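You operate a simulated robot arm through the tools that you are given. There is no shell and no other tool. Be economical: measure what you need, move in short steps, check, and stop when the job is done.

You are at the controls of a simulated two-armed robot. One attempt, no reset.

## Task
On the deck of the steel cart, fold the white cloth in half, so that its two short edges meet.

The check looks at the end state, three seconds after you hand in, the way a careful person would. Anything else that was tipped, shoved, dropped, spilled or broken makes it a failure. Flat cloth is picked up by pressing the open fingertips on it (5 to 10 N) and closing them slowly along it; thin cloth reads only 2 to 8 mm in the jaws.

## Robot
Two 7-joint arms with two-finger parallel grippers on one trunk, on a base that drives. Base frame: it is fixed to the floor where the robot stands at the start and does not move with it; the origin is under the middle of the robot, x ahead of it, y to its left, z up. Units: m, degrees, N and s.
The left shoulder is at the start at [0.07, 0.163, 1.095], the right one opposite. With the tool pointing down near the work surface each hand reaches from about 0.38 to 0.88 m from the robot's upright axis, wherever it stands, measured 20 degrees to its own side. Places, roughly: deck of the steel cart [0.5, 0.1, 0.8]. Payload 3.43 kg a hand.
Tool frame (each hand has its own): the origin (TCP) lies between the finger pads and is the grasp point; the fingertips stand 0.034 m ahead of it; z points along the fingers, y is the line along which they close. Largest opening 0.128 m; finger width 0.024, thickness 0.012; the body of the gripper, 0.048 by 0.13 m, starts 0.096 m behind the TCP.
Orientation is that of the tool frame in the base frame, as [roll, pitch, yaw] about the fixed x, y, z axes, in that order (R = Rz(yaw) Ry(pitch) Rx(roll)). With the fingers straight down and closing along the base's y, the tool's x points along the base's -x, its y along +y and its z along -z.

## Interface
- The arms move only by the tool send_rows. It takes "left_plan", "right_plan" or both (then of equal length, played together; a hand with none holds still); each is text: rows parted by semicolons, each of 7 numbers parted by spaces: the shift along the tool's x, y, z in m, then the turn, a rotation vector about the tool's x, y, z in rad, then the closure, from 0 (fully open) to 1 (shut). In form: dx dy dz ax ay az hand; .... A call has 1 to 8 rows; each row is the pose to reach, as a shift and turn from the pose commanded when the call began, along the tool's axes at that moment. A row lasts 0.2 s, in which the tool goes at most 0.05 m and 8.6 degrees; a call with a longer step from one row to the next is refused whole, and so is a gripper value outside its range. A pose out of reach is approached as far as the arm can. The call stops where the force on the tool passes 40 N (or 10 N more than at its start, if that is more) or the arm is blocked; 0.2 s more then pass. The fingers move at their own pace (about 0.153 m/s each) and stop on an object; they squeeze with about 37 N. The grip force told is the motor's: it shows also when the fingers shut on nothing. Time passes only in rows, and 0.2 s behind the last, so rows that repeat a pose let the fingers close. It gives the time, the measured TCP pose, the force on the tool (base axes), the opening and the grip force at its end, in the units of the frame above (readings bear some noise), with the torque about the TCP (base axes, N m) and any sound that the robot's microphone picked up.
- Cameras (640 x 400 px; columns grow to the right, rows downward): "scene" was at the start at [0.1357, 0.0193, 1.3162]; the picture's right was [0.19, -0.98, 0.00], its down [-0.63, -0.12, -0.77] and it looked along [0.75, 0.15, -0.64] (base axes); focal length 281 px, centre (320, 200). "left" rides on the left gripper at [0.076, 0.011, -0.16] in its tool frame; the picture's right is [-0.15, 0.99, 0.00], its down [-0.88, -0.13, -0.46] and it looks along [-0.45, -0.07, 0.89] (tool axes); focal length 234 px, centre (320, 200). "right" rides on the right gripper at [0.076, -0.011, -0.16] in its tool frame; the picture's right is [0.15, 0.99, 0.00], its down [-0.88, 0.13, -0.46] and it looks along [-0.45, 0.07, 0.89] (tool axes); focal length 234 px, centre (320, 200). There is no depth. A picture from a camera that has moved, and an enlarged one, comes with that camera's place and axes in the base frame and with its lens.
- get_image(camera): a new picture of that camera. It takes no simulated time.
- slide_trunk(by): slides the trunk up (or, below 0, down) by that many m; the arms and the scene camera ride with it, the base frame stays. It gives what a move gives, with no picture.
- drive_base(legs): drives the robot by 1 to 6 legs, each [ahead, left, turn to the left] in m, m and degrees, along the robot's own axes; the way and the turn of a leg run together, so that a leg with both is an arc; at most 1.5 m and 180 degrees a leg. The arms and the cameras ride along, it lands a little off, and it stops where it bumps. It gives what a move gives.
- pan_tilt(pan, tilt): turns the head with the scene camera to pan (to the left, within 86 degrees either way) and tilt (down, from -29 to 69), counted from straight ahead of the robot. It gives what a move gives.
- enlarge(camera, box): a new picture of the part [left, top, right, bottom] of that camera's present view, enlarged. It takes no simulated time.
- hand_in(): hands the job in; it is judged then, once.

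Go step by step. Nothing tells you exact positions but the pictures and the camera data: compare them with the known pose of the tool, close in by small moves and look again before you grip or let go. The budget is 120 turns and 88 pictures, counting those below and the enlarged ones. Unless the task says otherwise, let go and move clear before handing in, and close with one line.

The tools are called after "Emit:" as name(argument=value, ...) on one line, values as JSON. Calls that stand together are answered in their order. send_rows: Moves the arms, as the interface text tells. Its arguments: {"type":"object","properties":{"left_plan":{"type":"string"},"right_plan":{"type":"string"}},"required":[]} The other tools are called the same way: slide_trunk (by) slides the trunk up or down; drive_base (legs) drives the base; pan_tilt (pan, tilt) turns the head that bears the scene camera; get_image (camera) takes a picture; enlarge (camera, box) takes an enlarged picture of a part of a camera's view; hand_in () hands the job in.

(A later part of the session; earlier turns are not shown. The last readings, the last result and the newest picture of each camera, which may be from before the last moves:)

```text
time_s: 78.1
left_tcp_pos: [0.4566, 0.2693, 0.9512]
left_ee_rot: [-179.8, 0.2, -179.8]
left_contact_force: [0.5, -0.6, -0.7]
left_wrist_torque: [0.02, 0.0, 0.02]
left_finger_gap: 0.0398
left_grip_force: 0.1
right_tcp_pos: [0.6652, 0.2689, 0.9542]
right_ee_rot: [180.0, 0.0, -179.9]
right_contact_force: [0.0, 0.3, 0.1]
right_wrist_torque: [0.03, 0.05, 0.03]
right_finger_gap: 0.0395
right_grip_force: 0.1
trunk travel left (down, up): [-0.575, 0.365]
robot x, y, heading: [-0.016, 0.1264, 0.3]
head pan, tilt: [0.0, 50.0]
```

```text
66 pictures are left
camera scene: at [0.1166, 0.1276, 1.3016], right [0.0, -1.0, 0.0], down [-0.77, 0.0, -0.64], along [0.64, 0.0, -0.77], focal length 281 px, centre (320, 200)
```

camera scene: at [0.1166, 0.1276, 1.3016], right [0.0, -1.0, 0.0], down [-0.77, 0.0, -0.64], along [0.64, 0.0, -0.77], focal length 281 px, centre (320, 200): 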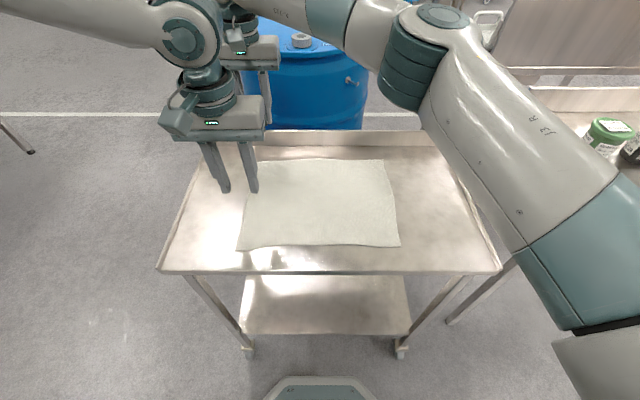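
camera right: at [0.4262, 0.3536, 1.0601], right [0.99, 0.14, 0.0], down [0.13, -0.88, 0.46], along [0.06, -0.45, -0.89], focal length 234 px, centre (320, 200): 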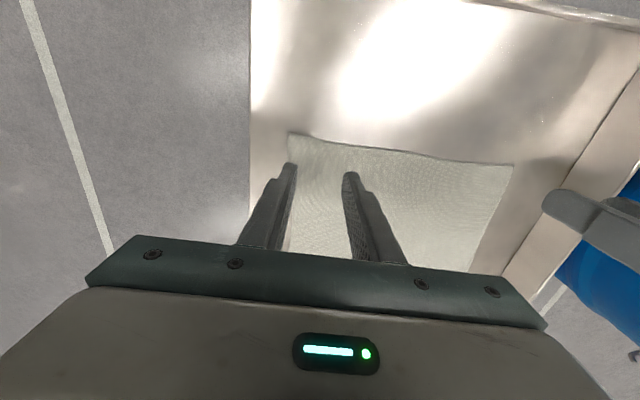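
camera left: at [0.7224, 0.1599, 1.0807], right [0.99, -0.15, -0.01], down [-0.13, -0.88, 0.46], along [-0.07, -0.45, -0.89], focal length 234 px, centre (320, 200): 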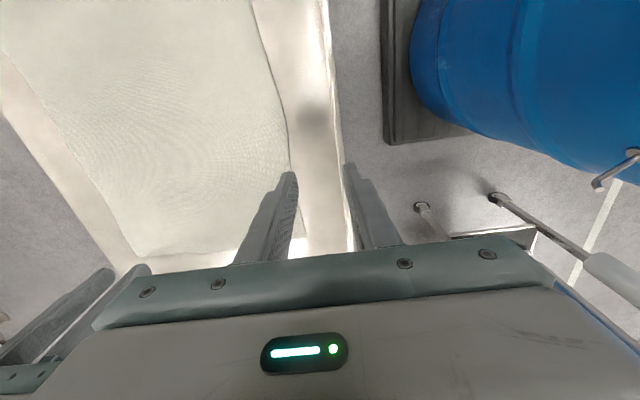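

Both hands are level over one short edge with the arms clear of each other. Now I'll drive right so they're over the right-hand edge, where I'll grip.

Emit:
drive_base(legs=[[0, -0.272, 0]])

Emit:
get_image(camera="scene")

Emit:
get_image(camera="left")

Emit:
get_image(camera="right")

```text
time_s: 80.0
left_tcp_pos: [0.4587, 0.0015, 0.9525]
left_ee_rot: [-179.8, 0.2, -179.7]
left_contact_force: [0.6, 0.3, 0.0]
left_wrist_torque: [0.03, -0.01, -0.01]
left_finger_gap: 0.0396
left_grip_force: 0.0
right_tcp_pos: [0.6642, -0.0004, 0.9552]
right_ee_rot: [180.0, 0.0, -179.6]
right_contact_force: [-0.3, -0.5, -0.8]
right_wrist_torque: [0.02, 0.03, 0.04]
right_finger_gap: 0.0397
right_grip_force: 0.1
trunk travel left (down, up): [-0.575, 0.365]
robot x, y, heading: [-0.0114, -0.1431, 0.2]
head pan, tilt: [0.0, 50.0]
```

```text
65 pictures are left
camera scene: at [0.1172, -0.1415, 1.3016], right [0.01, -1.0, 0.0], down [-0.77, 0.0, -0.64], along [0.64, 0.0, -0.77], focal length 281 px, centre (320, 200)
```

scene: 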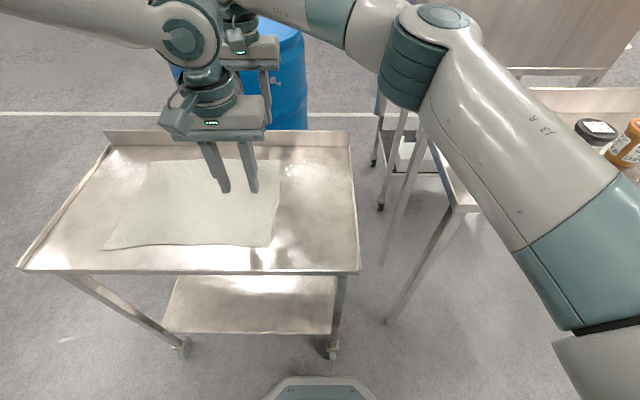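

```text
64 pictures are left
camera left: at [0.3812, 0.0126, 1.112], right [0.14, 0.99, 0.0], down [0.88, -0.12, 0.46], along [0.45, -0.07, -0.89], focal length 234 px, centre (320, 200)
```

left: 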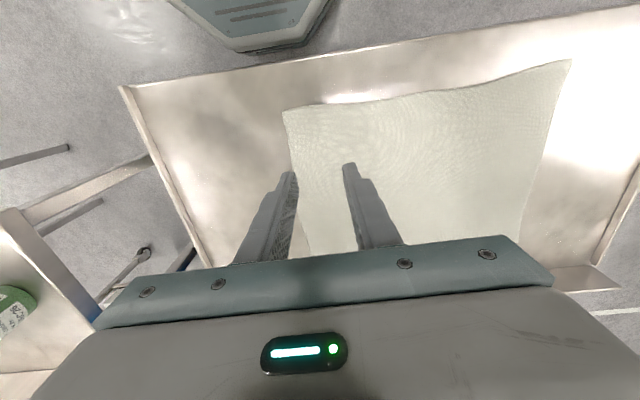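

```text
63 pictures are left
camera right: at [0.5891, -0.0104, 1.115], right [-0.15, 0.99, 0.0], down [0.88, 0.14, 0.46], along [0.45, 0.07, -0.89], focal length 234 px, centre (320, 200)
```

right: 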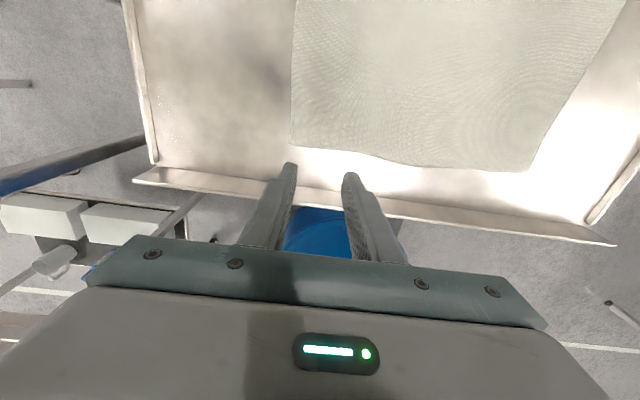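

Corner estimates agree between the cameras: (0.409, -0.040) and (0.675, -0.037). I'll align the hands to x=0.435 and 0.650 and descend to just above the cloth.

Emit:
send_rows(left_plan="0.012 0 0.02 0 0 0 0.69; 0.024 0 0.04 0 0 0 0.69; 0.024 0 0.06 0 0 0 0.69; 0.024 0 0.08 0 0 0 0.69; 0.024 0 0.095 0 0 0 0.69; 0.024 0 0.103 0 0 0 0.69; 0.024 0 0.107 0 0 0 0.69; 0.024 0 0.107 0 0 0 0.69", right_plan="0.007 0 0.02 0 0 0 0.69; 0.014 0 0.04 0 0 0 0.69; 0.014 0 0.06 0 0 0 0.69; 0.014 0 0.08 0 0 0 0.69; 0.014 0 0.095 0 0 0 0.69; 0.014 0 0.105 0 0 0 0.69; 0.014 0 0.110 0 0 0 0.69; 0.014 0 0.110 0 0 0 0.69")

Emit:
get_image(camera="left")

Emit:
get_image(camera="right")

```text
time_s: 81.8
left_tcp_pos: [0.4342, 0.0046, 0.845]
left_ee_rot: [-179.7, 0.1, -179.6]
left_contact_force: [0.4, -0.2, 0.3]
left_wrist_torque: [0.01, -0.02, -0.02]
left_finger_gap: 0.0395
left_grip_force: 0.0
right_tcp_pos: [0.6514, -0.0004, 0.8461]
right_ee_rot: [-180.0, 0.1, -179.7]
right_contact_force: [0.2, -0.5, 1.1]
right_wrist_torque: [0.0, 0.02, 0.01]
right_finger_gap: 0.0398
right_grip_force: 0.0
trunk travel left (down, up): [-0.575, 0.365]
robot x, y, heading: [-0.0141, -0.1437, 0.1]
head pan, tilt: [0.0, 50.0]
```

```text
62 pictures are left
camera left: at [0.3572, 0.0157, 1.0062], right [0.14, 0.99, 0.0], down [0.88, -0.12, 0.46], along [0.45, -0.07, -0.89], focal length 234 px, centre (320, 200)
```

left: 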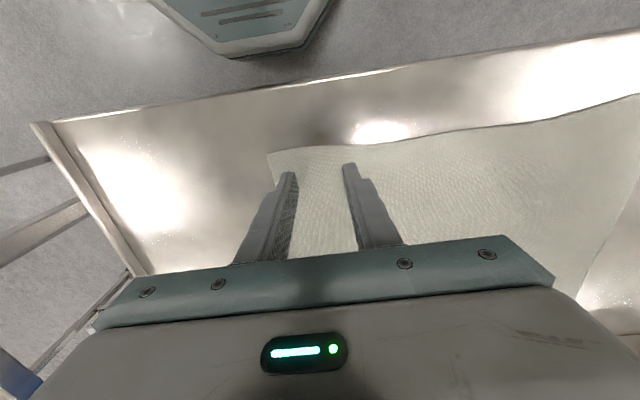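

```text
61 pictures are left
camera right: at [0.5749, -0.0116, 1.0045], right [-0.15, 0.99, 0.0], down [0.88, 0.14, 0.46], along [0.45, 0.07, -0.89], focal length 234 px, centre (320, 200)
```

right: 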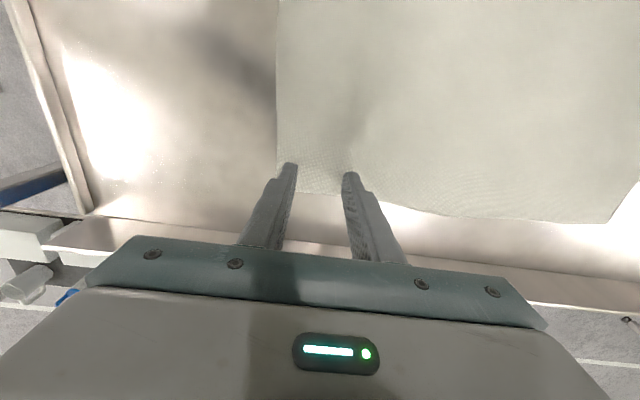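

Both fingertip pairs are over the cloth just inside its corners. I'll press down slowly until I feel contact.

Emit:
send_rows(left_plan="0 0 0.004 0 0 0 0.69; 0 0 0.008 0 0 0 0.69; 0 0 0.010 0 0 0 0.69; 0 0 0.011 0 0 0 0.69; 0 0 0.011 0 0 0 0.69", right_plan="0 0 0.004 0 0 0 0.69; 0 0 0.008 0 0 0 0.69; 0 0 0.010 0 0 0 0.69; 0 0 0.012 0 0 0 0.69; 0 0 0.012 0 0 0 0.69")

```text
time_s: 83.0
left_tcp_pos: [0.4333, 0.0073, 0.8392]
left_ee_rot: [-179.7, 0.4, -179.6]
left_contact_force: [0.6, 0.2, 0.8]
left_wrist_torque: [-0.02, -0.01, 0.0]
left_finger_gap: 0.0395
left_grip_force: 0.1
left hand out of reach, approached as far as the arm can: row 1, 2, 3, 4, 5
right_tcp_pos: [0.651, 0.0004, 0.8357]
right_ee_rot: [179.8, 0.3, -179.7]
right_contact_force: [2.0, 0.8, 16.8]
right_wrist_torque: [-0.13, -0.11, 0.03]
right_finger_gap: 0.0399
right_grip_force: 0.1
trunk travel left (down, up): [-0.575, 0.365]
robot x, y, heading: [-0.012, -0.1456, 0.4]
head pan, tilt: [0.0, 50.0]
```

Right hand touches at TCP z≈0.836. The left is at its reach limit there, so I'll lift, shift the base 0.04 m right to give it room, and re-place both hands.

Emit:
send_rows(left_plan="0 0 -0.015 0 0 0 0.69; 0 0 -0.03 0 0 0 0.69", right_plan="0 0 -0.015 0 0 0 0.69; 0 0 -0.03 0 0 0 0.69")

Emit:
drive_base(legs=[[0, -0.045, 0]])

```text
time_s: 83.6
left_tcp_pos: [0.4336, 0.0066, 0.8685]
left_ee_rot: [-179.8, 0.3, -179.6]
left_contact_force: [0.2, 0.0, 0.0]
left_wrist_torque: [-0.02, -0.03, 0.0]
left_finger_gap: 0.0395
left_grip_force: 0.1
right_tcp_pos: [0.6515, 0.0019, 0.8624]
right_ee_rot: [-180.0, 0.0, -179.7]
right_contact_force: [-0.4, 0.8, 0.5]
right_wrist_torque: [0.01, 0.0, 0.01]
right_finger_gap: 0.0396
right_grip_force: 0.1
trunk travel left (down, up): [-0.575, 0.365]
robot x, y, heading: [-0.0123, -0.141, 0.5]
head pan, tilt: [0.0, 50.0]
```

```text
time_s: 84.5
left_tcp_pos: [0.4335, -0.0377, 0.8665]
left_ee_rot: [-179.8, 0.2, -179.5]
left_contact_force: [0.1, 0.1, 0.4]
left_wrist_torque: [0.0, 0.03, 0.01]
left_finger_gap: 0.0399
left_grip_force: 0.1
right_tcp_pos: [0.6511, -0.0428, 0.8638]
right_ee_rot: [-179.9, 0.1, -179.6]
right_contact_force: [0.7, -0.5, -0.1]
right_wrist_torque: [0.01, 0.0, 0.02]
right_finger_gap: 0.0396
right_grip_force: 0.0
trunk travel left (down, up): [-0.575, 0.365]
robot x, y, heading: [-0.0139, -0.1871, 0.3]
head pan, tilt: [0.0, 50.0]
```

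Emit:
send_rows(left_plan="0 0.02 0 0 0 0 0.69; 0 0.038 0 0 0 0 0.69; 0 0.038 0.012 0 0 0 0.69; 0 0.038 0.022 0 0 0 0.69; 0 0.038 0.027 0 0 0 0.69; 0 0.038 0.030 0 0 0 0.69; 0 0.038 0.031 0 0 0 0.69; 0 0.038 0.031 0 0 0 0.69", right_plan="0 0.02 0 0 0 0 0.69; 0 0.043 0 0 0 0 0.69; 0 0.043 0.012 0 0 0 0.69; 0 0.043 0.020 0 0 0 0.69; 0 0.043 0.024 0 0 0 0.69; 0 0.043 0.027 0 0 0 0.69; 0 0.043 0.028 0 0 0 0.69; 0 0.043 0.028 0 0 0 0.69")

```text
time_s: 86.3
left_tcp_pos: [0.4334, 0.0016, 0.8385]
left_ee_rot: [-179.8, 0.2, -179.5]
left_contact_force: [-0.1, 0.2, 0.5]
left_wrist_torque: [-0.03, -0.01, -0.03]
left_finger_gap: 0.0395
left_grip_force: 0.0
right_tcp_pos: [0.6509, 0.0006, 0.8365]
right_ee_rot: [179.9, 0.1, -179.6]
right_contact_force: [1.0, -1.5, 6.2]
right_wrist_torque: [-0.07, -0.01, 0.02]
right_finger_gap: 0.0396
right_grip_force: 0.1
trunk travel left (down, up): [-0.575, 0.365]
robot x, y, heading: [-0.0146, -0.1907, 0.5]
head pan, tilt: [0.0, 50.0]
```

Right presses with 6 N, which is ideal. Left needs another 2–3 mm.

Emit:
send_rows(left_plan="0 0 0.001 0 0 0 0.69; 0 0 0.0015 0 0 0 0.69; 0 0 0.002 0 0 0 0.69; 0 0 0.0025 0 0 0 0.69; 0 0 0.0025 0 0 0 0.69")

```text
time_s: 87.5
left_tcp_pos: [0.433, 0.0009, 0.8358]
left_ee_rot: [-179.8, 0.3, -179.4]
left_contact_force: [0.8, 0.5, 4.1]
left_wrist_torque: [0.05, 0.03, -0.03]
left_finger_gap: 0.0399
left_grip_force: 0.2
right_tcp_pos: [0.651, 0.0006, 0.835]
right_ee_rot: [180.0, 0.0, -179.6]
right_contact_force: [0.9, -0.7, 7.6]
right_wrist_torque: [-0.09, -0.02, 0.02]
right_finger_gap: 0.0395
right_grip_force: 0.1
trunk travel left (down, up): [-0.575, 0.365]
robot x, y, heading: [-0.0102, -0.1921, 0.3]
head pan, tilt: [0.0, 50.0]
```

Both press lightly. I'll close slowly and shift the hands 18 mm toward the cloth's middle as they close, so only the edge is gathered.

Emit:
send_rows(left_plan="0 0.003 0.001 0 0 0 0.74; 0 0.006 0.001 0 0 0 0.79; 0 0.009 0.001 0 0 0 0.84; 0 0.012 0.001 0 0 0 0.89; 0 0.015 0.001 0 0 0 0.94; 0 0.018 0.001 0 0 0 1; 0 0.018 0.001 0 0 0 1; 0 0.018 0.001 0 0 0 1", right_plan="0 0.003 0 0 0 0 0.74; 0 0.006 0 0 0 0 0.79; 0 0.009 0 0 0 0 0.84; 0 0.012 0 0 0 0 0.89; 0 0.015 0 0 0 0 0.94; 0 0.018 0 0 0 0 1; 0 0.018 0 0 0 0 1; 0 0.018 0 0 0 0 1")

Emit:
get_image(camera="left")

Emit:
get_image(camera="right")

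```text
time_s: 89.3
left_tcp_pos: [0.4329, 0.0174, 0.8359]
left_ee_rot: [-179.8, 0.4, -179.6]
left_contact_force: [4.4, -6.3, 39.6]
left_wrist_torque: [-0.18, 0.15, 0.07]
left_finger_gap: 0.0015
left_grip_force: 36.4
right_tcp_pos: [0.6487, 0.0166, 0.8372]
right_ee_rot: [179.9, 0.0, -179.5]
right_contact_force: [-2.8, 0.2, 0.5]
right_wrist_torque: [0.0, 0.08, -0.01]
right_finger_gap: 0.0018
right_grip_force: 36.3
trunk travel left (down, up): [-0.575, 0.365]
robot x, y, heading: [-0.011, -0.1877, 0.3]
head pan, tilt: [0.0, 50.0]
```

```text
60 pictures are left
camera left: at [0.3556, 0.0284, 0.9955], right [0.14, 0.99, 0.0], down [0.88, -0.12, 0.46], along [0.46, -0.07, -0.89], focal length 234 px, centre (320, 200)
```

left: 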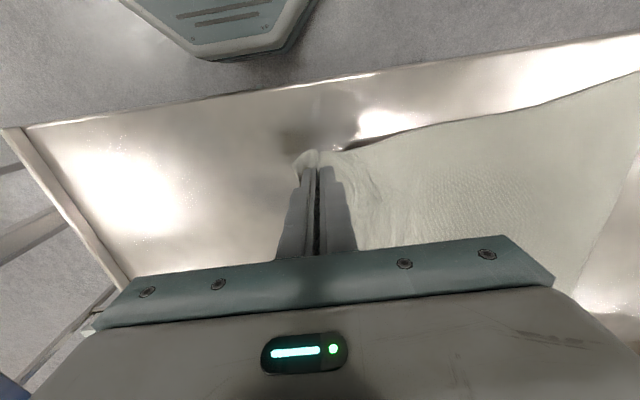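

```text
59 pictures are left
camera right: at [0.5729, 0.0056, 0.9968], right [-0.15, 0.99, 0.0], down [0.88, 0.14, 0.46], along [0.45, 0.07, -0.89], focal length 234 px, centre (320, 200)
```

right: 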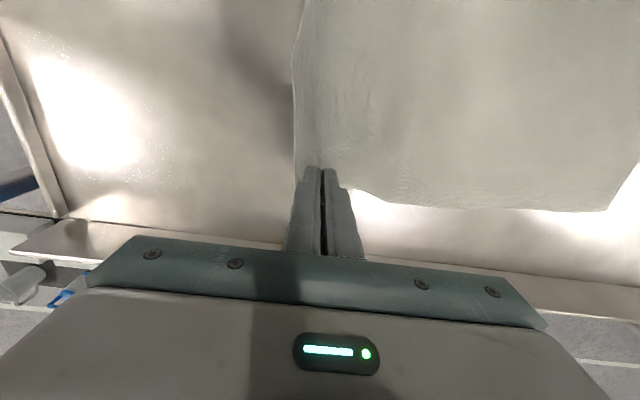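

Both jaws are shut on very little (1.5 and 1.8 mm), and the left picture shows cloth gathered at the tips. I'll lift a few centimetres to see if it holds.

Emit:
send_rows(left_plan="0 0 -0.01 0 0 0 1; 0 0 -0.02 0 0 0 1; 0 0 -0.03 0 0 0 1; 0 0 -0.04 0 0 0 1", right_plan="0 0 -0.01 0 0 0 1; 0 0 -0.02 0 0 0 1; 0 0 -0.03 0 0 0 1; 0 0 -0.04 0 0 0 1")

Emit:
get_image(camera="scene")

Emit:
get_image(camera="right")

```text
time_s: 90.3
left_tcp_pos: [0.4322, 0.0204, 0.8725]
left_ee_rot: [-179.8, 0.2, -179.6]
left_contact_force: [1.3, -0.2, 0.1]
left_wrist_torque: [0.01, -0.08, 0.01]
left_finger_gap: 0.0017
left_grip_force: 36.4
right_tcp_pos: [0.6504, 0.0202, 0.8751]
right_ee_rot: [180.0, 0.0, -179.6]
right_contact_force: [-2.1, -0.4, 0.6]
right_wrist_torque: [-0.02, 0.06, 0.01]
right_finger_gap: 0.0017
right_grip_force: 35.8
trunk travel left (down, up): [-0.575, 0.365]
robot x, y, heading: [-0.0116, -0.1882, 0.5]
head pan, tilt: [0.0, 50.0]
```

```text
58 pictures are left
camera scene: at [0.1166, -0.1855, 1.3017], right [0.01, -1.0, 0.0], down [-0.77, 0.0, -0.64], along [0.64, 0.0, -0.77], focal length 281 px, centre (320, 200)
```

scene: 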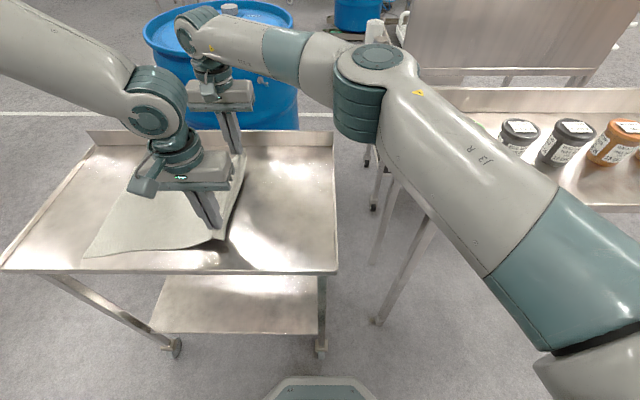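

```text
57 pictures are left
camera right: at [0.5745, 0.0081, 1.0362], right [-0.15, 0.99, 0.0], down [0.88, 0.14, 0.46], along [0.45, 0.07, -0.89], focal length 234 px, centre (320, 200)
```

right: 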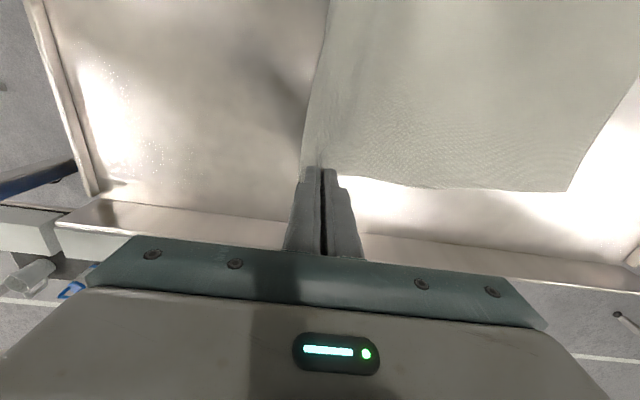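

Both corners lift. But this grip gathers cloth about 4 cm in from the edge, which would leave a folded-back tail on top after the fold. I'll lay it back down, open, and re-grip right at the edge with a smaller gather.

Emit:
send_rows(left_plan="0 0 0.01 0 0 0 1; 0 0 0.02 0 0 0 1; 0 0 0.03 0 0 0 1; 0 0 0.035 0 0 0 1; 0 -0.006 0.035 0 0 0 0.9; 0 -0.012 0.035 0 0 0 0.8; 0 -0.018 0.035 0 0 0 0.69; 0 -0.018 0.035 0 0 0 0.69", right_plan="0 0 0.01 0 0 0 1; 0 0 0.02 0 0 0 1; 0 0 0.03 0 0 0 1; 0 0 0.037 0 0 0 1; 0 -0.006 0.037 0 0 0 0.9; 0 -0.012 0.037 0 0 0 0.8; 0 -0.018 0.037 0 0 0 0.69; 0 -0.018 0.037 0 0 0 0.69")

Emit:
send_rows(left_plan="0 0 -0.02 0 0 0 0.69; 0 0 -0.05 0 0 0 0.69", right_plan="0 0 -0.02 0 0 0 0.69; 0 0 -0.05 0 0 0 0.69")

Emit:
get_image(camera="left")

Emit:
get_image(camera="right")

Emit:
get_image(camera="scene")

```text
time_s: 92.1
left_tcp_pos: [0.4342, 0.0024, 0.8385]
left_ee_rot: [-179.8, 0.3, -179.5]
left_contact_force: [0.2, -0.1, 0.5]
left_wrist_torque: [0.01, 0.02, 0.01]
left_finger_gap: 0.0398
left_grip_force: 0.0
right_tcp_pos: [0.6499, 0.0011, 0.838]
right_ee_rot: [180.0, 0.0, -179.5]
right_contact_force: [0.3, 0.6, -0.1]
right_wrist_torque: [0.03, -0.02, 0.02]
right_finger_gap: 0.04
right_grip_force: 0.1
trunk travel left (down, up): [-0.575, 0.365]
robot x, y, heading: [-0.0129, -0.19, 0.5]
head pan, tilt: [0.0, 50.0]
```

```text
time_s: 92.7
left_tcp_pos: [0.4328, 0.0013, 0.8893]
left_ee_rot: [-179.8, 0.2, -179.5]
left_contact_force: [-0.6, 0.0, 0.5]
left_wrist_torque: [-0.01, -0.05, -0.01]
left_finger_gap: 0.0396
left_grip_force: 0.0
right_tcp_pos: [0.6506, 0.0013, 0.8876]
right_ee_rot: [-179.9, 0.1, -179.6]
right_contact_force: [0.1, 0.1, -0.1]
right_wrist_torque: [0.0, -0.01, 0.03]
right_finger_gap: 0.0397
right_grip_force: 0.0
trunk travel left (down, up): [-0.575, 0.365]
robot x, y, heading: [-0.0128, -0.1855, 0.3]
head pan, tilt: [0.0, 50.0]
```

```text
56 pictures are left
camera left: at [0.3569, 0.0133, 1.049], right [0.14, 0.99, 0.0], down [0.88, -0.12, 0.46], along [0.46, -0.07, -0.89], focal length 234 px, centre (320, 200)
```

left: 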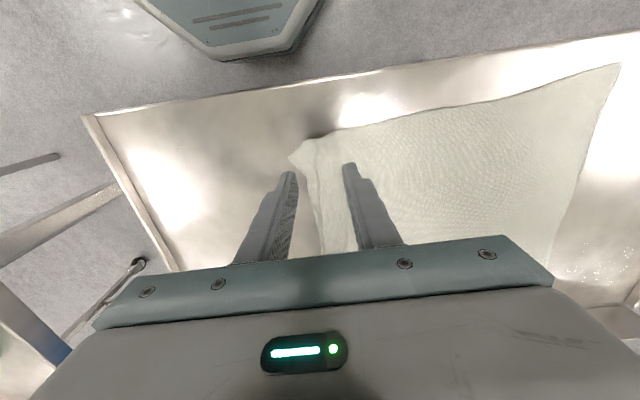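

```text
55 pictures are left
camera right: at [0.5742, -0.0102, 1.0483], right [-0.15, 0.99, 0.0], down [0.88, 0.14, 0.46], along [0.45, 0.07, -0.89], focal length 234 px, centre (320, 200)
```

right: 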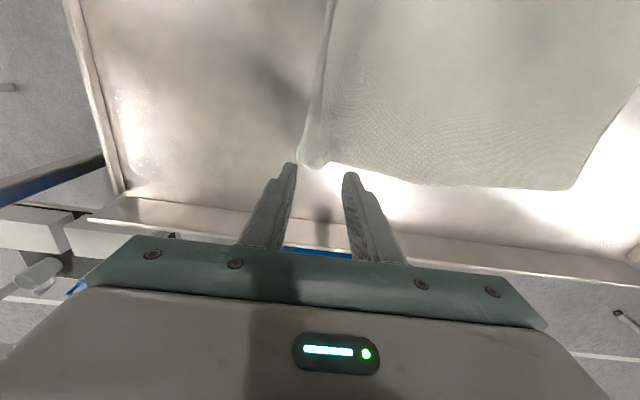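

```text
54 pictures are left
camera scene: at [0.1158, -0.1856, 1.3017], right [0.01, -1.0, 0.0], down [-0.77, 0.0, -0.64], along [0.64, 0.0, -0.77], focal length 281 px, centre (320, 200)
```

scene: 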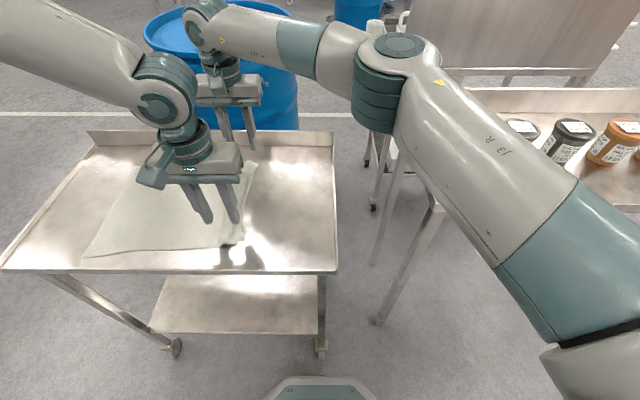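

Let me zoom in on how the edge lies now.

Emit:
enlarge(camera="left", box=[260, 100, 440, 260])

Emit:
enlarge(camera="scene", box=[70, 130, 290, 280])

Emit:
enlarge(camera="right", box=[260, 60, 440, 200])

```text
2.50 times, centred on (350, 180) of left
camera zoom: at [0.3569, 0.0133, 1.049], right [0.14, 0.99, 0.0], down [0.88, -0.12, 0.46], along [0.46, -0.07, -0.89], focal length 585 px, centre (245, 250)
```

zoom: 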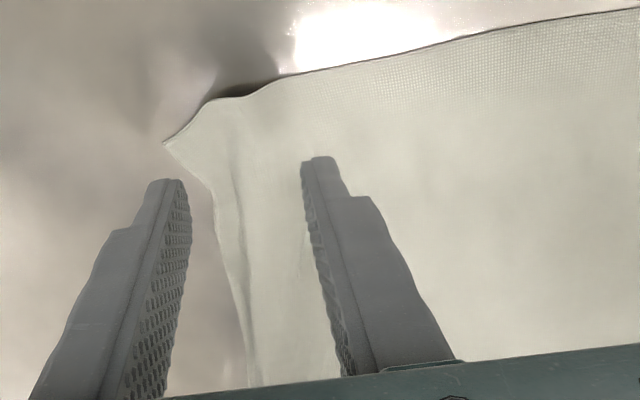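

```text
2.67 times, centred on (180, 205) of scene
camera zoom: at [0.1158, -0.1856, 1.3017], right [0.01, -1.0, 0.0], down [-0.77, 0.0, -0.64], along [0.64, 0.0, -0.77], focal length 749 px, centre (693, 187)
```

zoom: 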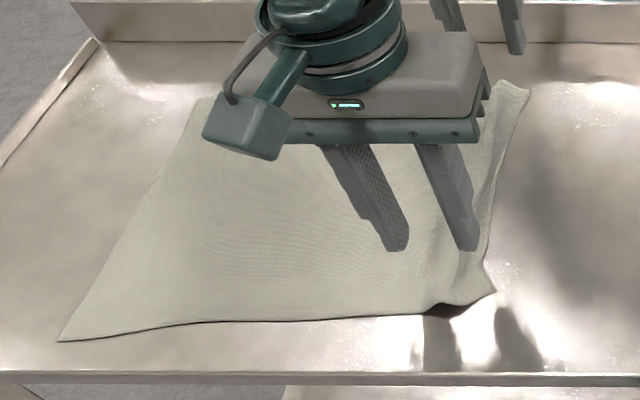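

```text
2.86 times, centred on (350, 130) of right
camera zoom: at [0.5742, -0.0102, 1.0483], right [-0.15, 0.99, 0.0], down [0.88, 0.14, 0.46], along [0.45, 0.07, -0.89], focal length 669 px, centre (234, 400)
```

zoom: 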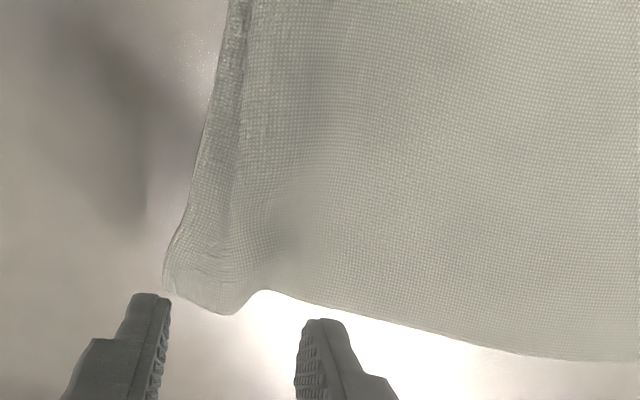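

A small ridge stands along the edge and the corners are drawn in. I'll press closed fingertips onto the edge strip at each corner and drag outward to flatten it. First I'll position and touch.

Emit:
send_rows(left_plan="-0.004 -0.012 0 0 0 0 1; -0.004 -0.023 0.01 0 0 0 1; -0.004 -0.023 0.03 0 0 0 1; -0.004 -0.023 0.045 0 0 0 1; -0.004 -0.023 0.05 0 0 0 1; -0.004 -0.023 0.0525 0 0 0 1; -0.004 -0.023 0.0535 0 0 0 1; -0.004 -0.023 0.0535 0 0 0 1", right_plan="0.003 -0.007 0 0 0 0 1; 0.003 -0.013 0.01 0 0 0 1; 0.003 -0.013 0.03 0 0 0 1; 0.003 -0.013 0.045 0 0 0 1; 0.003 -0.013 0.05 0 0 0 1; 0.003 -0.013 0.0515 0 0 0 1; 0.003 -0.013 0.0525 0 0 0 1; 0.003 -0.013 0.0525 0 0 0 1")

```text
time_s: 94.5
left_tcp_pos: [0.4375, -0.022, 0.8357]
left_ee_rot: [-179.8, 0.3, -179.5]
left_contact_force: [2.0, 0.6, 12.5]
left_wrist_torque: [0.09, 0.0, 0.03]
left_finger_gap: 0.0
left_grip_force: 32.7
right_tcp_pos: [0.6479, -0.0122, 0.8376]
right_ee_rot: [-180.0, -0.1, -179.6]
right_contact_force: [0.7, -1.0, 0.8]
right_wrist_torque: [0.02, 0.02, 0.03]
right_finger_gap: 0.0002
right_grip_force: 32.9
trunk travel left (down, up): [-0.575, 0.365]
robot x, y, heading: [-0.012, -0.1865, 0.2]
head pan, tilt: [0.0, 50.0]
```

Left touches with 12 N and the right needs 2 mm more. Now I'll drag outward.

Emit:
send_rows(left_plan="0 0 -0.0005 0 0 0 1; 0.003 -0.006 -0.0005 0 0 0 1; 0.006 -0.012 -0.0005 0 0 0 1; 0.009 -0.018 -0.0005 0 0 0 1; 0.012 -0.024 -0.0005 0 0 0 1; 0.015 -0.028 -0.0005 0 0 0 1; 0.015 -0.028 -0.02 0 0 0 1; 0.015 -0.028 -0.05 0 0 0 1", right_plan="0 0 0.0025 0 0 0 1; -0.004 -0.006 0.0025 0 0 0 1; -0.008 -0.012 0.0025 0 0 0 1; -0.012 -0.018 0.0025 0 0 0 1; -0.016 -0.024 0.0025 0 0 0 1; -0.02 -0.028 0.0025 0 0 0 1; -0.02 -0.028 -0.02 0 0 0 1; -0.02 -0.028 -0.05 0 0 0 1")

Emit:
enlarge(camera="left", box=[220, 60, 620, 260])

Emit:
get_image(camera="right")

Emit:
enlarge(camera="scene", box=[70, 130, 290, 280])

```text
time_s: 96.3
left_tcp_pos: [0.4216, -0.0501, 0.8844]
left_ee_rot: [-179.8, 0.3, -179.6]
left_contact_force: [-0.4, 0.1, 0.2]
left_wrist_torque: [0.02, -0.03, 0.04]
left_finger_gap: 0.0
left_grip_force: 32.6
left hand out of reach, approached as far as the arm can: row 4, 5, 6, 7
right_tcp_pos: [0.6659, -0.0389, 0.8854]
right_ee_rot: [-180.0, 0.1, -179.6]
right_contact_force: [-0.6, -0.1, 0.6]
right_wrist_torque: [-0.01, -0.03, 0.0]
right_finger_gap: 0.0003
right_grip_force: 33.0
trunk travel left (down, up): [-0.575, 0.365]
robot x, y, heading: [-0.0103, -0.1918, 0.3]
head pan, tilt: [0.0, 50.0]
```

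```text
1.60 times, centred on (420, 160) of left
camera zoom: at [0.3443, -0.039, 1.0461], right [0.14, 0.99, 0.0], down [0.88, -0.12, 0.46], along [0.46, -0.07, -0.89], focal length 375 px, centre (160, 264)
```

zoom: 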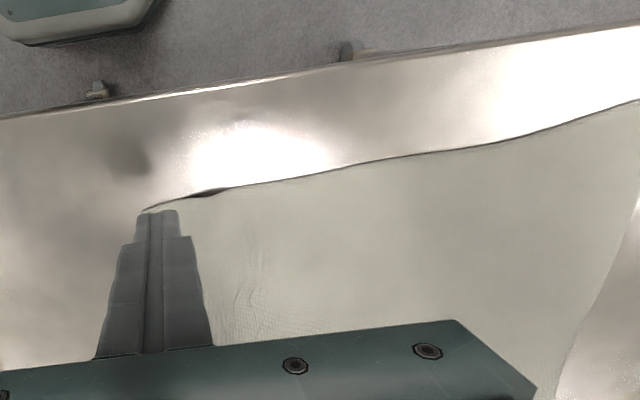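

```text
49 pictures are left
camera right: at [0.59, -0.0505, 1.0459], right [-0.15, 0.99, 0.0], down [0.88, 0.14, 0.46], along [0.45, 0.07, -0.89], focal length 234 px, centre (320, 200)
```

right: 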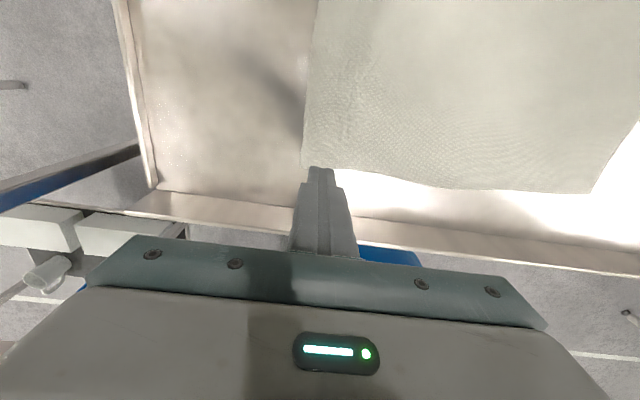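

```text
2.67 times, centred on (180, 205) of scene
camera zoom: at [0.1152, -0.1856, 1.3017], right [0.01, -1.0, 0.0], down [-0.77, 0.0, -0.64], along [0.64, 0.0, -0.77], focal length 749 px, centre (693, 187)
```

zoom: 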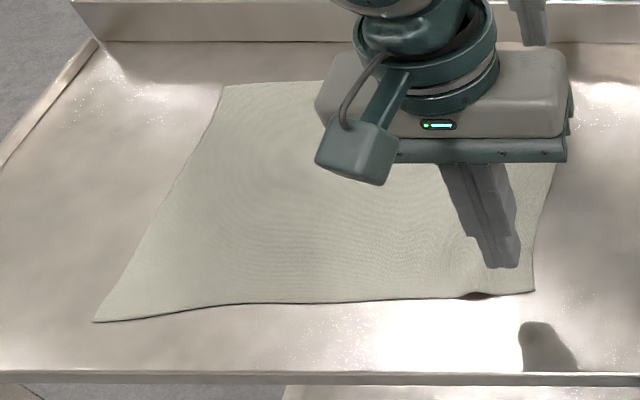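

The drag flattened the edge nicely; the cloth is smooth again with the right edge at y≈-0.06 (x 0.425–0.674) and the left edge at y≈0.27. I'll shift the base right for left-arm room and re-grip at the very edge with a smaller opening.

Emit:
drive_base(legs=[[0, -0.06, 0]])

```text
time_s: 97.3
left_tcp_pos: [0.4227, -0.11, 0.8867]
left_ee_rot: [-179.8, 0.2, -179.5]
left_contact_force: [0.2, -0.7, 0.4]
left_wrist_torque: [0.06, 0.03, 0.02]
left_finger_gap: 0.0
left_grip_force: 33.1
right_tcp_pos: [0.6683, -0.0996, 0.8854]
right_ee_rot: [179.8, 0.0, -179.7]
right_contact_force: [0.4, -0.8, 0.8]
right_wrist_torque: [0.08, -0.03, 0.03]
right_finger_gap: 0.0
right_grip_force: 33.0
trunk travel left (down, up): [-0.575, 0.365]
robot x, y, heading: [-0.0138, -0.2526, 0.1]
head pan, tilt: [0.0, 50.0]
```

Emit:
send_rows(left_plan="-0.008 0.02 0 0 0 0 0.8125; -0.016 0.043 0 0 0 0 0.8125; -0.024 0.064 0.01 0 0 0 0.8125; -0.024 0.064 0.025 0 0 0 0.8125; -0.024 0.064 0.035 0 0 0 0.8125; -0.024 0.064 0.038 0 0 0 0.8125", right_plan="0.005 0.02 0 0 0 0 0.8125; 0.011 0.04 0 0 0 0 0.8125; 0.016 0.0585 0.01 0 0 0 0.8125; 0.016 0.0585 0.025 0 0 0 0.8125; 0.016 0.0585 0.035 0 0 0 0.8125; 0.016 0.0585 0.038 0 0 0 0.8125")

Emit:
enlarge(camera="left", box=[220, 100, 420, 225])

Emit:
enlarge(camera="right", box=[220, 100, 420, 225])

```text
time_s: 98.7
left_tcp_pos: [0.4452, -0.0452, 0.8467]
left_ee_rot: [-179.8, 0.2, -179.5]
left_contact_force: [0.1, -0.9, -1.3]
left_wrist_torque: [0.0, 0.03, 0.01]
left_finger_gap: 0.0241
left_grip_force: 0.2
right_tcp_pos: [0.6518, -0.0402, 0.8487]
right_ee_rot: [-179.9, 0.0, -179.6]
right_contact_force: [0.1, 0.0, -0.8]
right_wrist_torque: [0.03, -0.02, -0.03]
right_finger_gap: 0.0245
right_grip_force: 0.1
trunk travel left (down, up): [-0.575, 0.365]
robot x, y, heading: [-0.0112, -0.2506, 0.5]
head pan, tilt: [0.0, 50.0]
```

```text
3.20 times, centred on (320, 162) of left
camera zoom: at [0.3693, -0.0343, 1.0078], right [0.14, 0.99, 0.0], down [0.88, -0.12, 0.46], along [0.45, -0.07, -0.89], focal length 749 px, centre (320, 320)
```

zoom: 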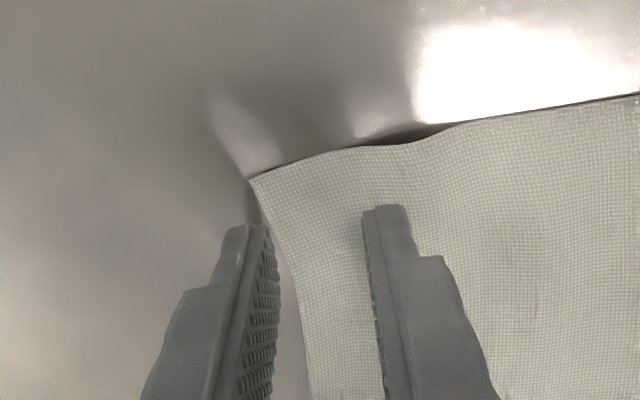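

```text
3.20 times, centred on (320, 162) of right
camera zoom: at [0.5757, -0.052, 1.0074], right [-0.15, 0.99, 0.0], down [0.88, 0.14, 0.46], along [0.45, 0.07, -0.89], focal length 749 px, centre (320, 320)
```

zoom: 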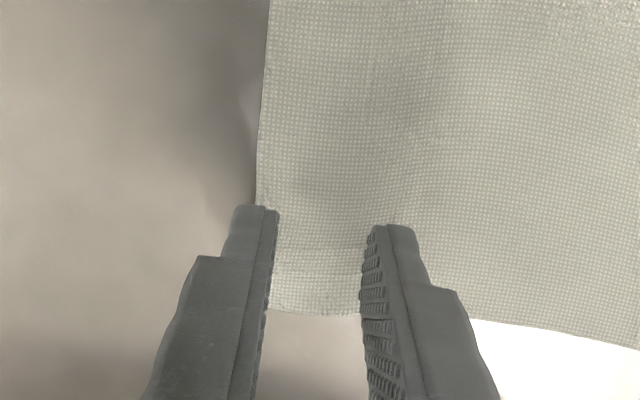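

The outer fingertips are 2–5 mm inside the edge, which is what I want. Pressing down now.

Emit:
send_rows(left_plan="0 0 0.004 0 0 0 0.8125; 0 0 0.008 0 0 0 0.8125; 0 0 0.010 0 0 0 0.8125; 0 0 0.011 0 0 0 0.8125; 0 0 0.0115 0 0 0 0.8125; 0 0 0.0115 0 0 0 0.8125", right_plan="0 0 0.005 0 0 0 0.8125; 0 0 0.009 0 0 0 0.8125; 0 0 0.011 0 0 0 0.8125; 0 0 0.012 0 0 0 0.8125; 0 0 0.0128 0 0 0 0.8125; 0 0 0.0128 0 0 0 0.8125")

```text
time_s: 100.1
left_tcp_pos: [0.4452, -0.0453, 0.8359]
left_ee_rot: [-179.8, 0.2, -179.5]
left_contact_force: [-0.8, 0.1, 3.2]
left_wrist_torque: [0.02, 0.02, -0.03]
left_finger_gap: 0.0241
left_grip_force: 0.5
right_tcp_pos: [0.6522, -0.0411, 0.8362]
right_ee_rot: [-179.9, 0.0, -179.6]
right_contact_force: [0.0, 0.4, 4.4]
right_wrist_torque: [0.02, 0.0, -0.02]
right_finger_gap: 0.0242
right_grip_force: 0.0
trunk travel left (down, up): [-0.575, 0.365]
robot x, y, heading: [-0.0089, -0.2494, 0.7]
head pan, tilt: [0.0, 50.0]
```

Light contact on both. I'll close slowly with the inward shift, then lift to look.

Emit:
send_rows(left_plan="0 0.002 0.001 0 0 0 0.84; 0 0.004 0.001 0 0 0 0.87; 0 0.006 0.001 0 0 0 0.9; 0 0.008 0.001 0 0 0 0.94; 0 0.011 0.0005 0 0 0 1; 0 0.011 0 0 0 0 1; 0 0.011 0 0 0 0 1", right_plan="0 0.002 0.001 0 0 0 0.84; 0 0.004 0.001 0 0 0 0.87; 0 0.006 0.001 0 0 0 0.9; 0 0.008 0.001 0 0 0 0.94; 0 0.011 0.0005 0 0 0 1; 0 0.011 0 0 0 0 1; 0 0.011 0 0 0 0 1")

Emit:
send_rows(left_plan="0 0 -0.01 0 0 0 1; 0 0.005 -0.02 0 0 0 1; 0 0.01 -0.03 0 0 0 1; 0 0.015 -0.04 0 0 0 1", right_plan="0 0 -0.01 0 0 0 1; 0 0.005 -0.02 0 0 0 1; 0 0.01 -0.03 0 0 0 1; 0 0.015 -0.04 0 0 0 1")

Emit:
enlarge(camera="left", box=[220, 100, 420, 225])

Emit:
enlarge(camera="right", box=[220, 100, 420, 225])

Emit:
get_image(camera="scene")

```text
time_s: 101.7
left_tcp_pos: [0.4455, -0.035, 0.836]
left_ee_rot: [-179.7, 0.2, -179.5]
left_contact_force: [-1.6, -0.8, 1.6]
left_wrist_torque: [0.0, 0.03, 0.02]
left_finger_gap: 0.0
left_grip_force: 33.0
right_tcp_pos: [0.651, -0.0295, 0.8362]
right_ee_rot: [180.0, 0.1, -179.6]
right_contact_force: [-0.4, -2.2, 11.2]
right_wrist_torque: [-0.03, -0.04, -0.01]
right_finger_gap: 0.0001
right_grip_force: 33.1
trunk travel left (down, up): [-0.575, 0.365]
robot x, y, heading: [-0.0113, -0.2454, 0.5]
head pan, tilt: [0.0, 50.0]
```

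```text
time_s: 102.7
left_tcp_pos: [0.4452, -0.0196, 0.8739]
left_ee_rot: [-179.8, 0.2, -179.5]
left_contact_force: [0.0, -0.3, -0.1]
left_wrist_torque: [-0.01, 0.02, 0.04]
left_finger_gap: 0.0
left_grip_force: 32.6
right_tcp_pos: [0.653, -0.0236, 0.8702]
right_ee_rot: [179.9, 0.0, -179.6]
right_contact_force: [-0.8, 0.5, 0.6]
right_wrist_torque: [-0.01, 0.01, 0.0]
right_finger_gap: 0.0
right_grip_force: 33.4
right hand out of reach, approached as far as the arm can: row 3, 4
trunk travel left (down, up): [-0.575, 0.365]
robot x, y, heading: [-0.0105, -0.2499, 0.6]
head pan, tilt: [0.0, 50.0]
```

```text
3.20 times, centred on (320, 162) of left
camera zoom: at [0.3687, -0.008, 1.0354], right [0.14, 0.99, 0.0], down [0.88, -0.12, 0.46], along [0.45, -0.07, -0.89], focal length 749 px, centre (320, 320)
```

zoom: 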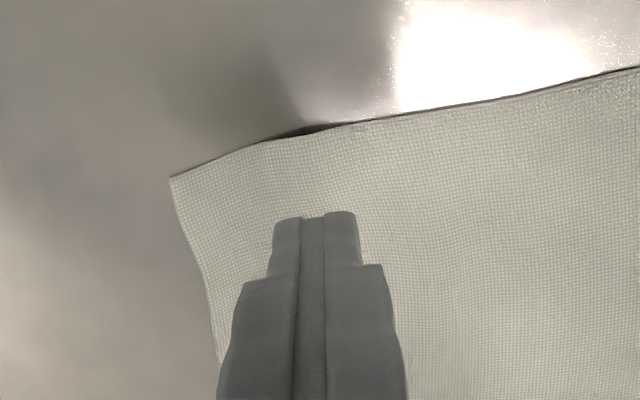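

```text
3.20 times, centred on (320, 162) of right
camera zoom: at [0.5775, -0.035, 1.03], right [-0.15, 0.99, 0.0], down [0.88, 0.14, 0.46], along [0.45, 0.07, -0.89], focal length 749 px, centre (320, 320)
```

zoom: 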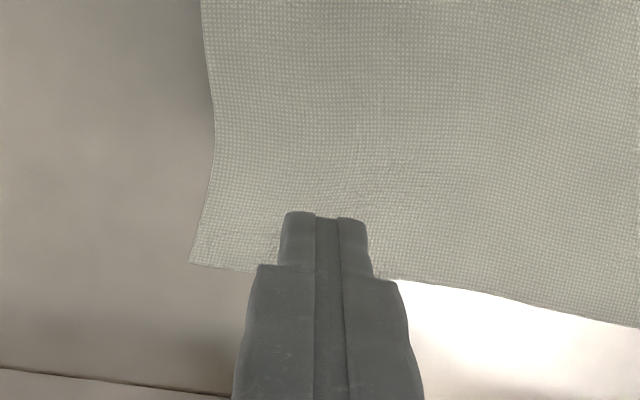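

```text
43 pictures are left
camera scene: at [0.117, -0.2449, 1.3017], right [0.01, -1.0, 0.0], down [-0.77, 0.0, -0.64], along [0.64, 0.0, -0.77], focal length 281 px, centre (320, 200)
```

scene: 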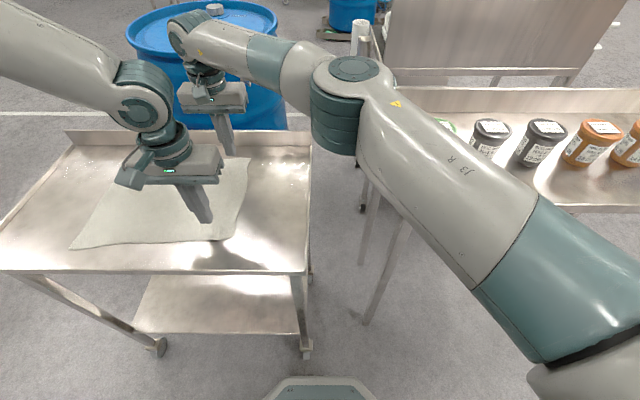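

The fingertips slid off because the gather was too small and too light. I'll retry with a 30 mm opening, firmer pressure and less shift, with the outer fingers half on the edge.

Emit:
send_rows(left_plan="-0.005 -0.012 0 0 0 0 0.766; -0.005 -0.0245 0 0 0 0 0.766; -0.005 -0.0245 0.02 0 0 0 0.766; -0.005 -0.0245 0.033 0 0 0 0.766; -0.005 -0.0245 0.037 0 0 0 0.766; -0.005 -0.0245 0.0385 0 0 0 0.766; -0.005 -0.0245 0.0395 0 0 0 0.766; -0.005 -0.0245 0.0395 0 0 0 0.766", right_plan="-0.001 -0.008 0 0 0 0 0.766; -0.001 -0.0155 0 0 0 0 0.766; -0.001 -0.0155 0.016 0 0 0 0.766; -0.001 -0.0155 0.029 0 0 0 0.766; -0.001 -0.0155 0.033 0 0 0 0.766; -0.001 -0.0155 0.0345 0 0 0 0.766; -0.001 -0.0155 0.0356 0 0 0 0.766; -0.001 -0.0155 0.0356 0 0 0 0.766")

```text
time_s: 104.5
left_tcp_pos: [0.4494, -0.0443, 0.837]
left_ee_rot: [-179.8, 0.1, -179.6]
left_contact_force: [0.0, -0.2, 0.4]
left_wrist_torque: [0.02, -0.02, 0.05]
left_finger_gap: 0.0298
left_grip_force: 0.1
right_tcp_pos: [0.6538, -0.0384, 0.8362]
right_ee_rot: [-180.0, 0.1, -179.6]
right_contact_force: [0.2, -0.7, 10.2]
right_wrist_torque: [-0.01, -0.04, 0.01]
right_finger_gap: 0.0301
right_grip_force: 0.0
trunk travel left (down, up): [-0.575, 0.365]
robot x, y, heading: [-0.0155, -0.2485, 0.4]
head pan, tilt: [0.0, 50.0]
```

Right at 10 N; the left goes 2 mm deeper, then both close with barely any shift.

Emit:
send_rows(left_plan="0 0 0.0012 0 0 0 0.766; 0 0 0.0024 0 0 0 0.766; 0 0.001 0.0024 0 0 0 0.81; 0 0.002 0.0024 0 0 0 0.86; 0 0.003 0.0024 0 0 0 0.91; 0 0.004 0.002 0 0 0 0.96; 0 0.004 0.002 0 0 0 1; 0 0.004 0.002 0 0 0 1", right_plan="0 0 0 0 0 0 0.766; 0 0 0 0 0 0 0.766; 0 0.001 0 0 0 0 0.81; 0 0.002 0 0 0 0 0.86; 0 0.003 0 0 0 0 0.91; 0 0.004 0 0 0 0 0.96; 0 0.004 0 0 0 0 1; 0 0.004 0 0 0 0 1")

```text
time_s: 106.3
left_tcp_pos: [0.4501, -0.0403, 0.8345]
left_ee_rot: [-179.7, 0.4, -179.5]
left_contact_force: [3.6, -2.6, 15.2]
left_wrist_torque: [0.0, -0.07, 0.01]
left_finger_gap: 0.0015
left_grip_force: 36.0
right_tcp_pos: [0.6535, -0.0357, 0.8358]
right_ee_rot: [179.8, 0.1, -179.7]
right_contact_force: [-2.0, 0.4, 14.7]
right_wrist_torque: [-0.01, 0.08, 0.02]
right_finger_gap: 0.0016
right_grip_force: 36.9
trunk travel left (down, up): [-0.575, 0.365]
robot x, y, heading: [-0.0097, -0.2514, 0.6]
head pan, tilt: [0.0, 50.0]
```

Both jaws hold cloth (1.5–1.6 mm). I'll lift and check.

Emit:
send_rows(left_plan="0 0 -0.01 0 0 0 1; 0 0 -0.025 0 0 0 1; 0 0 -0.04 0 0 0 1; 0 0 -0.055 0 0 0 1", right_plan="0 0 -0.01 0 0 0 1; 0 0 -0.025 0 0 0 1; 0 0 -0.04 0 0 0 1; 0 0 -0.055 0 0 0 1")

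Emit:
enlarge(camera="scene", box=[40, 90, 320, 280])

Emit:
get_image(camera="right")

```text
time_s: 107.3
left_tcp_pos: [0.45, -0.0411, 0.8893]
left_ee_rot: [-179.7, 0.2, -179.5]
left_contact_force: [0.6, 1.1, -0.4]
left_wrist_torque: [0.02, -0.04, 0.0]
left_finger_gap: 0.0013
left_grip_force: 35.8
right_tcp_pos: [0.6553, -0.0349, 0.8887]
right_ee_rot: [180.0, 0.0, -179.6]
right_contact_force: [0.0, -0.4, -0.4]
right_wrist_torque: [-0.04, -0.01, 0.02]
right_finger_gap: 0.0015
right_grip_force: 36.5
trunk travel left (down, up): [-0.575, 0.365]
robot x, y, heading: [-0.0145, -0.2459, 0.5]
head pan, tilt: [0.0, 50.0]
```

```text
2.11 times, centred on (180, 185) of scene
camera zoom: at [0.1166, -0.2453, 1.3017], right [0.01, -1.0, 0.0], down [-0.77, 0.0, -0.64], along [0.64, 0.0, -0.77], focal length 591 px, centre (615, 232)
```

zoom: 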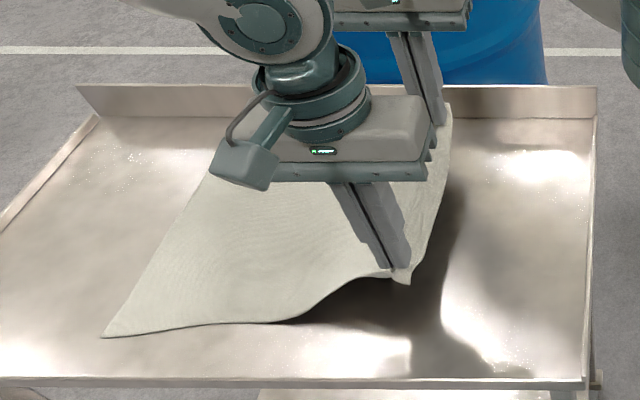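

```text
41 pictures are left
camera right: at [0.5793, -0.047, 1.0492], right [-0.15, 0.99, 0.0], down [0.88, 0.14, 0.46], along [0.45, 0.07, -0.89], focal length 234 px, centre (320, 200)
```

right: 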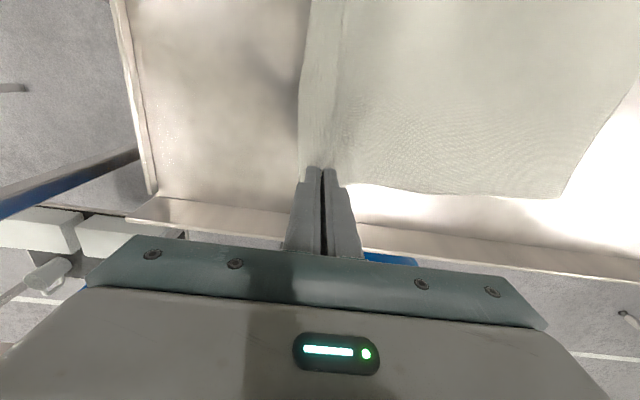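

Held well at both corners with only a short tail. I'll carry the edge over in an arc, alternating small base moves to the left with lifts.

Emit:
drive_base(legs=[[0, 0.05, 0]])

Emit:
send_rows(left_plan="0 0 -0.02 0 0 0 1; 0 0 -0.04 0 0 0 1; 0 0 -0.06 0 0 0 1", right_plan="0 0 -0.02 0 0 0 1; 0 0 -0.04 0 0 0 1; 0 0 -0.06 0 0 0 1")

Emit:
get_image(camera="scene")

```text
time_s: 108.2
left_tcp_pos: [0.4517, 0.0066, 0.8887]
left_ee_rot: [-179.9, 0.2, -179.6]
left_contact_force: [1.0, 0.3, 0.5]
left_wrist_torque: [-0.02, -0.07, 0.0]
left_finger_gap: 0.0017
left_grip_force: 36.2
right_tcp_pos: [0.6562, 0.0138, 0.8882]
right_ee_rot: [179.9, 0.1, -179.7]
right_contact_force: [-0.9, -0.5, -0.2]
right_wrist_torque: [-0.04, 0.04, 0.03]
right_finger_gap: 0.0018
right_grip_force: 36.1
trunk travel left (down, up): [-0.575, 0.365]
robot x, y, heading: [-0.0144, -0.1995, 0.4]
head pan, tilt: [0.0, 50.0]
```

```text
time_s: 109.0
left_tcp_pos: [0.4503, 0.0059, 0.9483]
left_ee_rot: [-179.7, 0.3, -179.6]
left_contact_force: [1.0, -0.1, 0.3]
left_wrist_torque: [0.0, -0.03, 0.0]
left_finger_gap: 0.0015
left_grip_force: 36.5
right_tcp_pos: [0.6556, 0.0122, 0.95]
right_ee_rot: [180.0, -0.1, -179.6]
right_contact_force: [-1.0, 0.2, 0.1]
right_wrist_torque: [0.01, 0.05, 0.06]
right_finger_gap: 0.0019
right_grip_force: 36.2
trunk travel left (down, up): [-0.575, 0.365]
robot x, y, heading: [-0.0111, -0.1982, 0.6]
head pan, tilt: [0.0, 50.0]
```

```text
40 pictures are left
camera scene: at [0.1164, -0.1974, 1.3017], right [0.01, -1.0, 0.0], down [-0.77, 0.0, -0.64], along [0.64, 0.0, -0.77], focal length 281 px, centre (320, 200)
```

scene: 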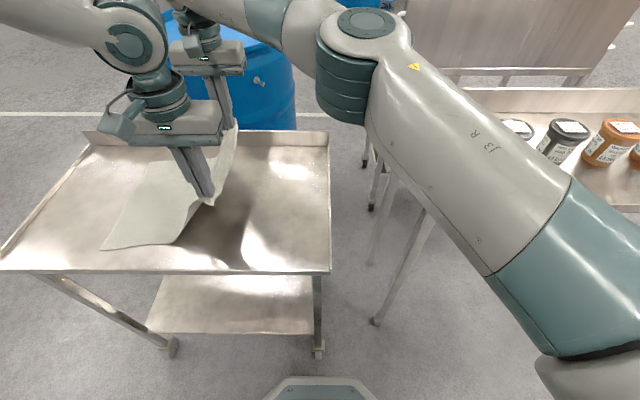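

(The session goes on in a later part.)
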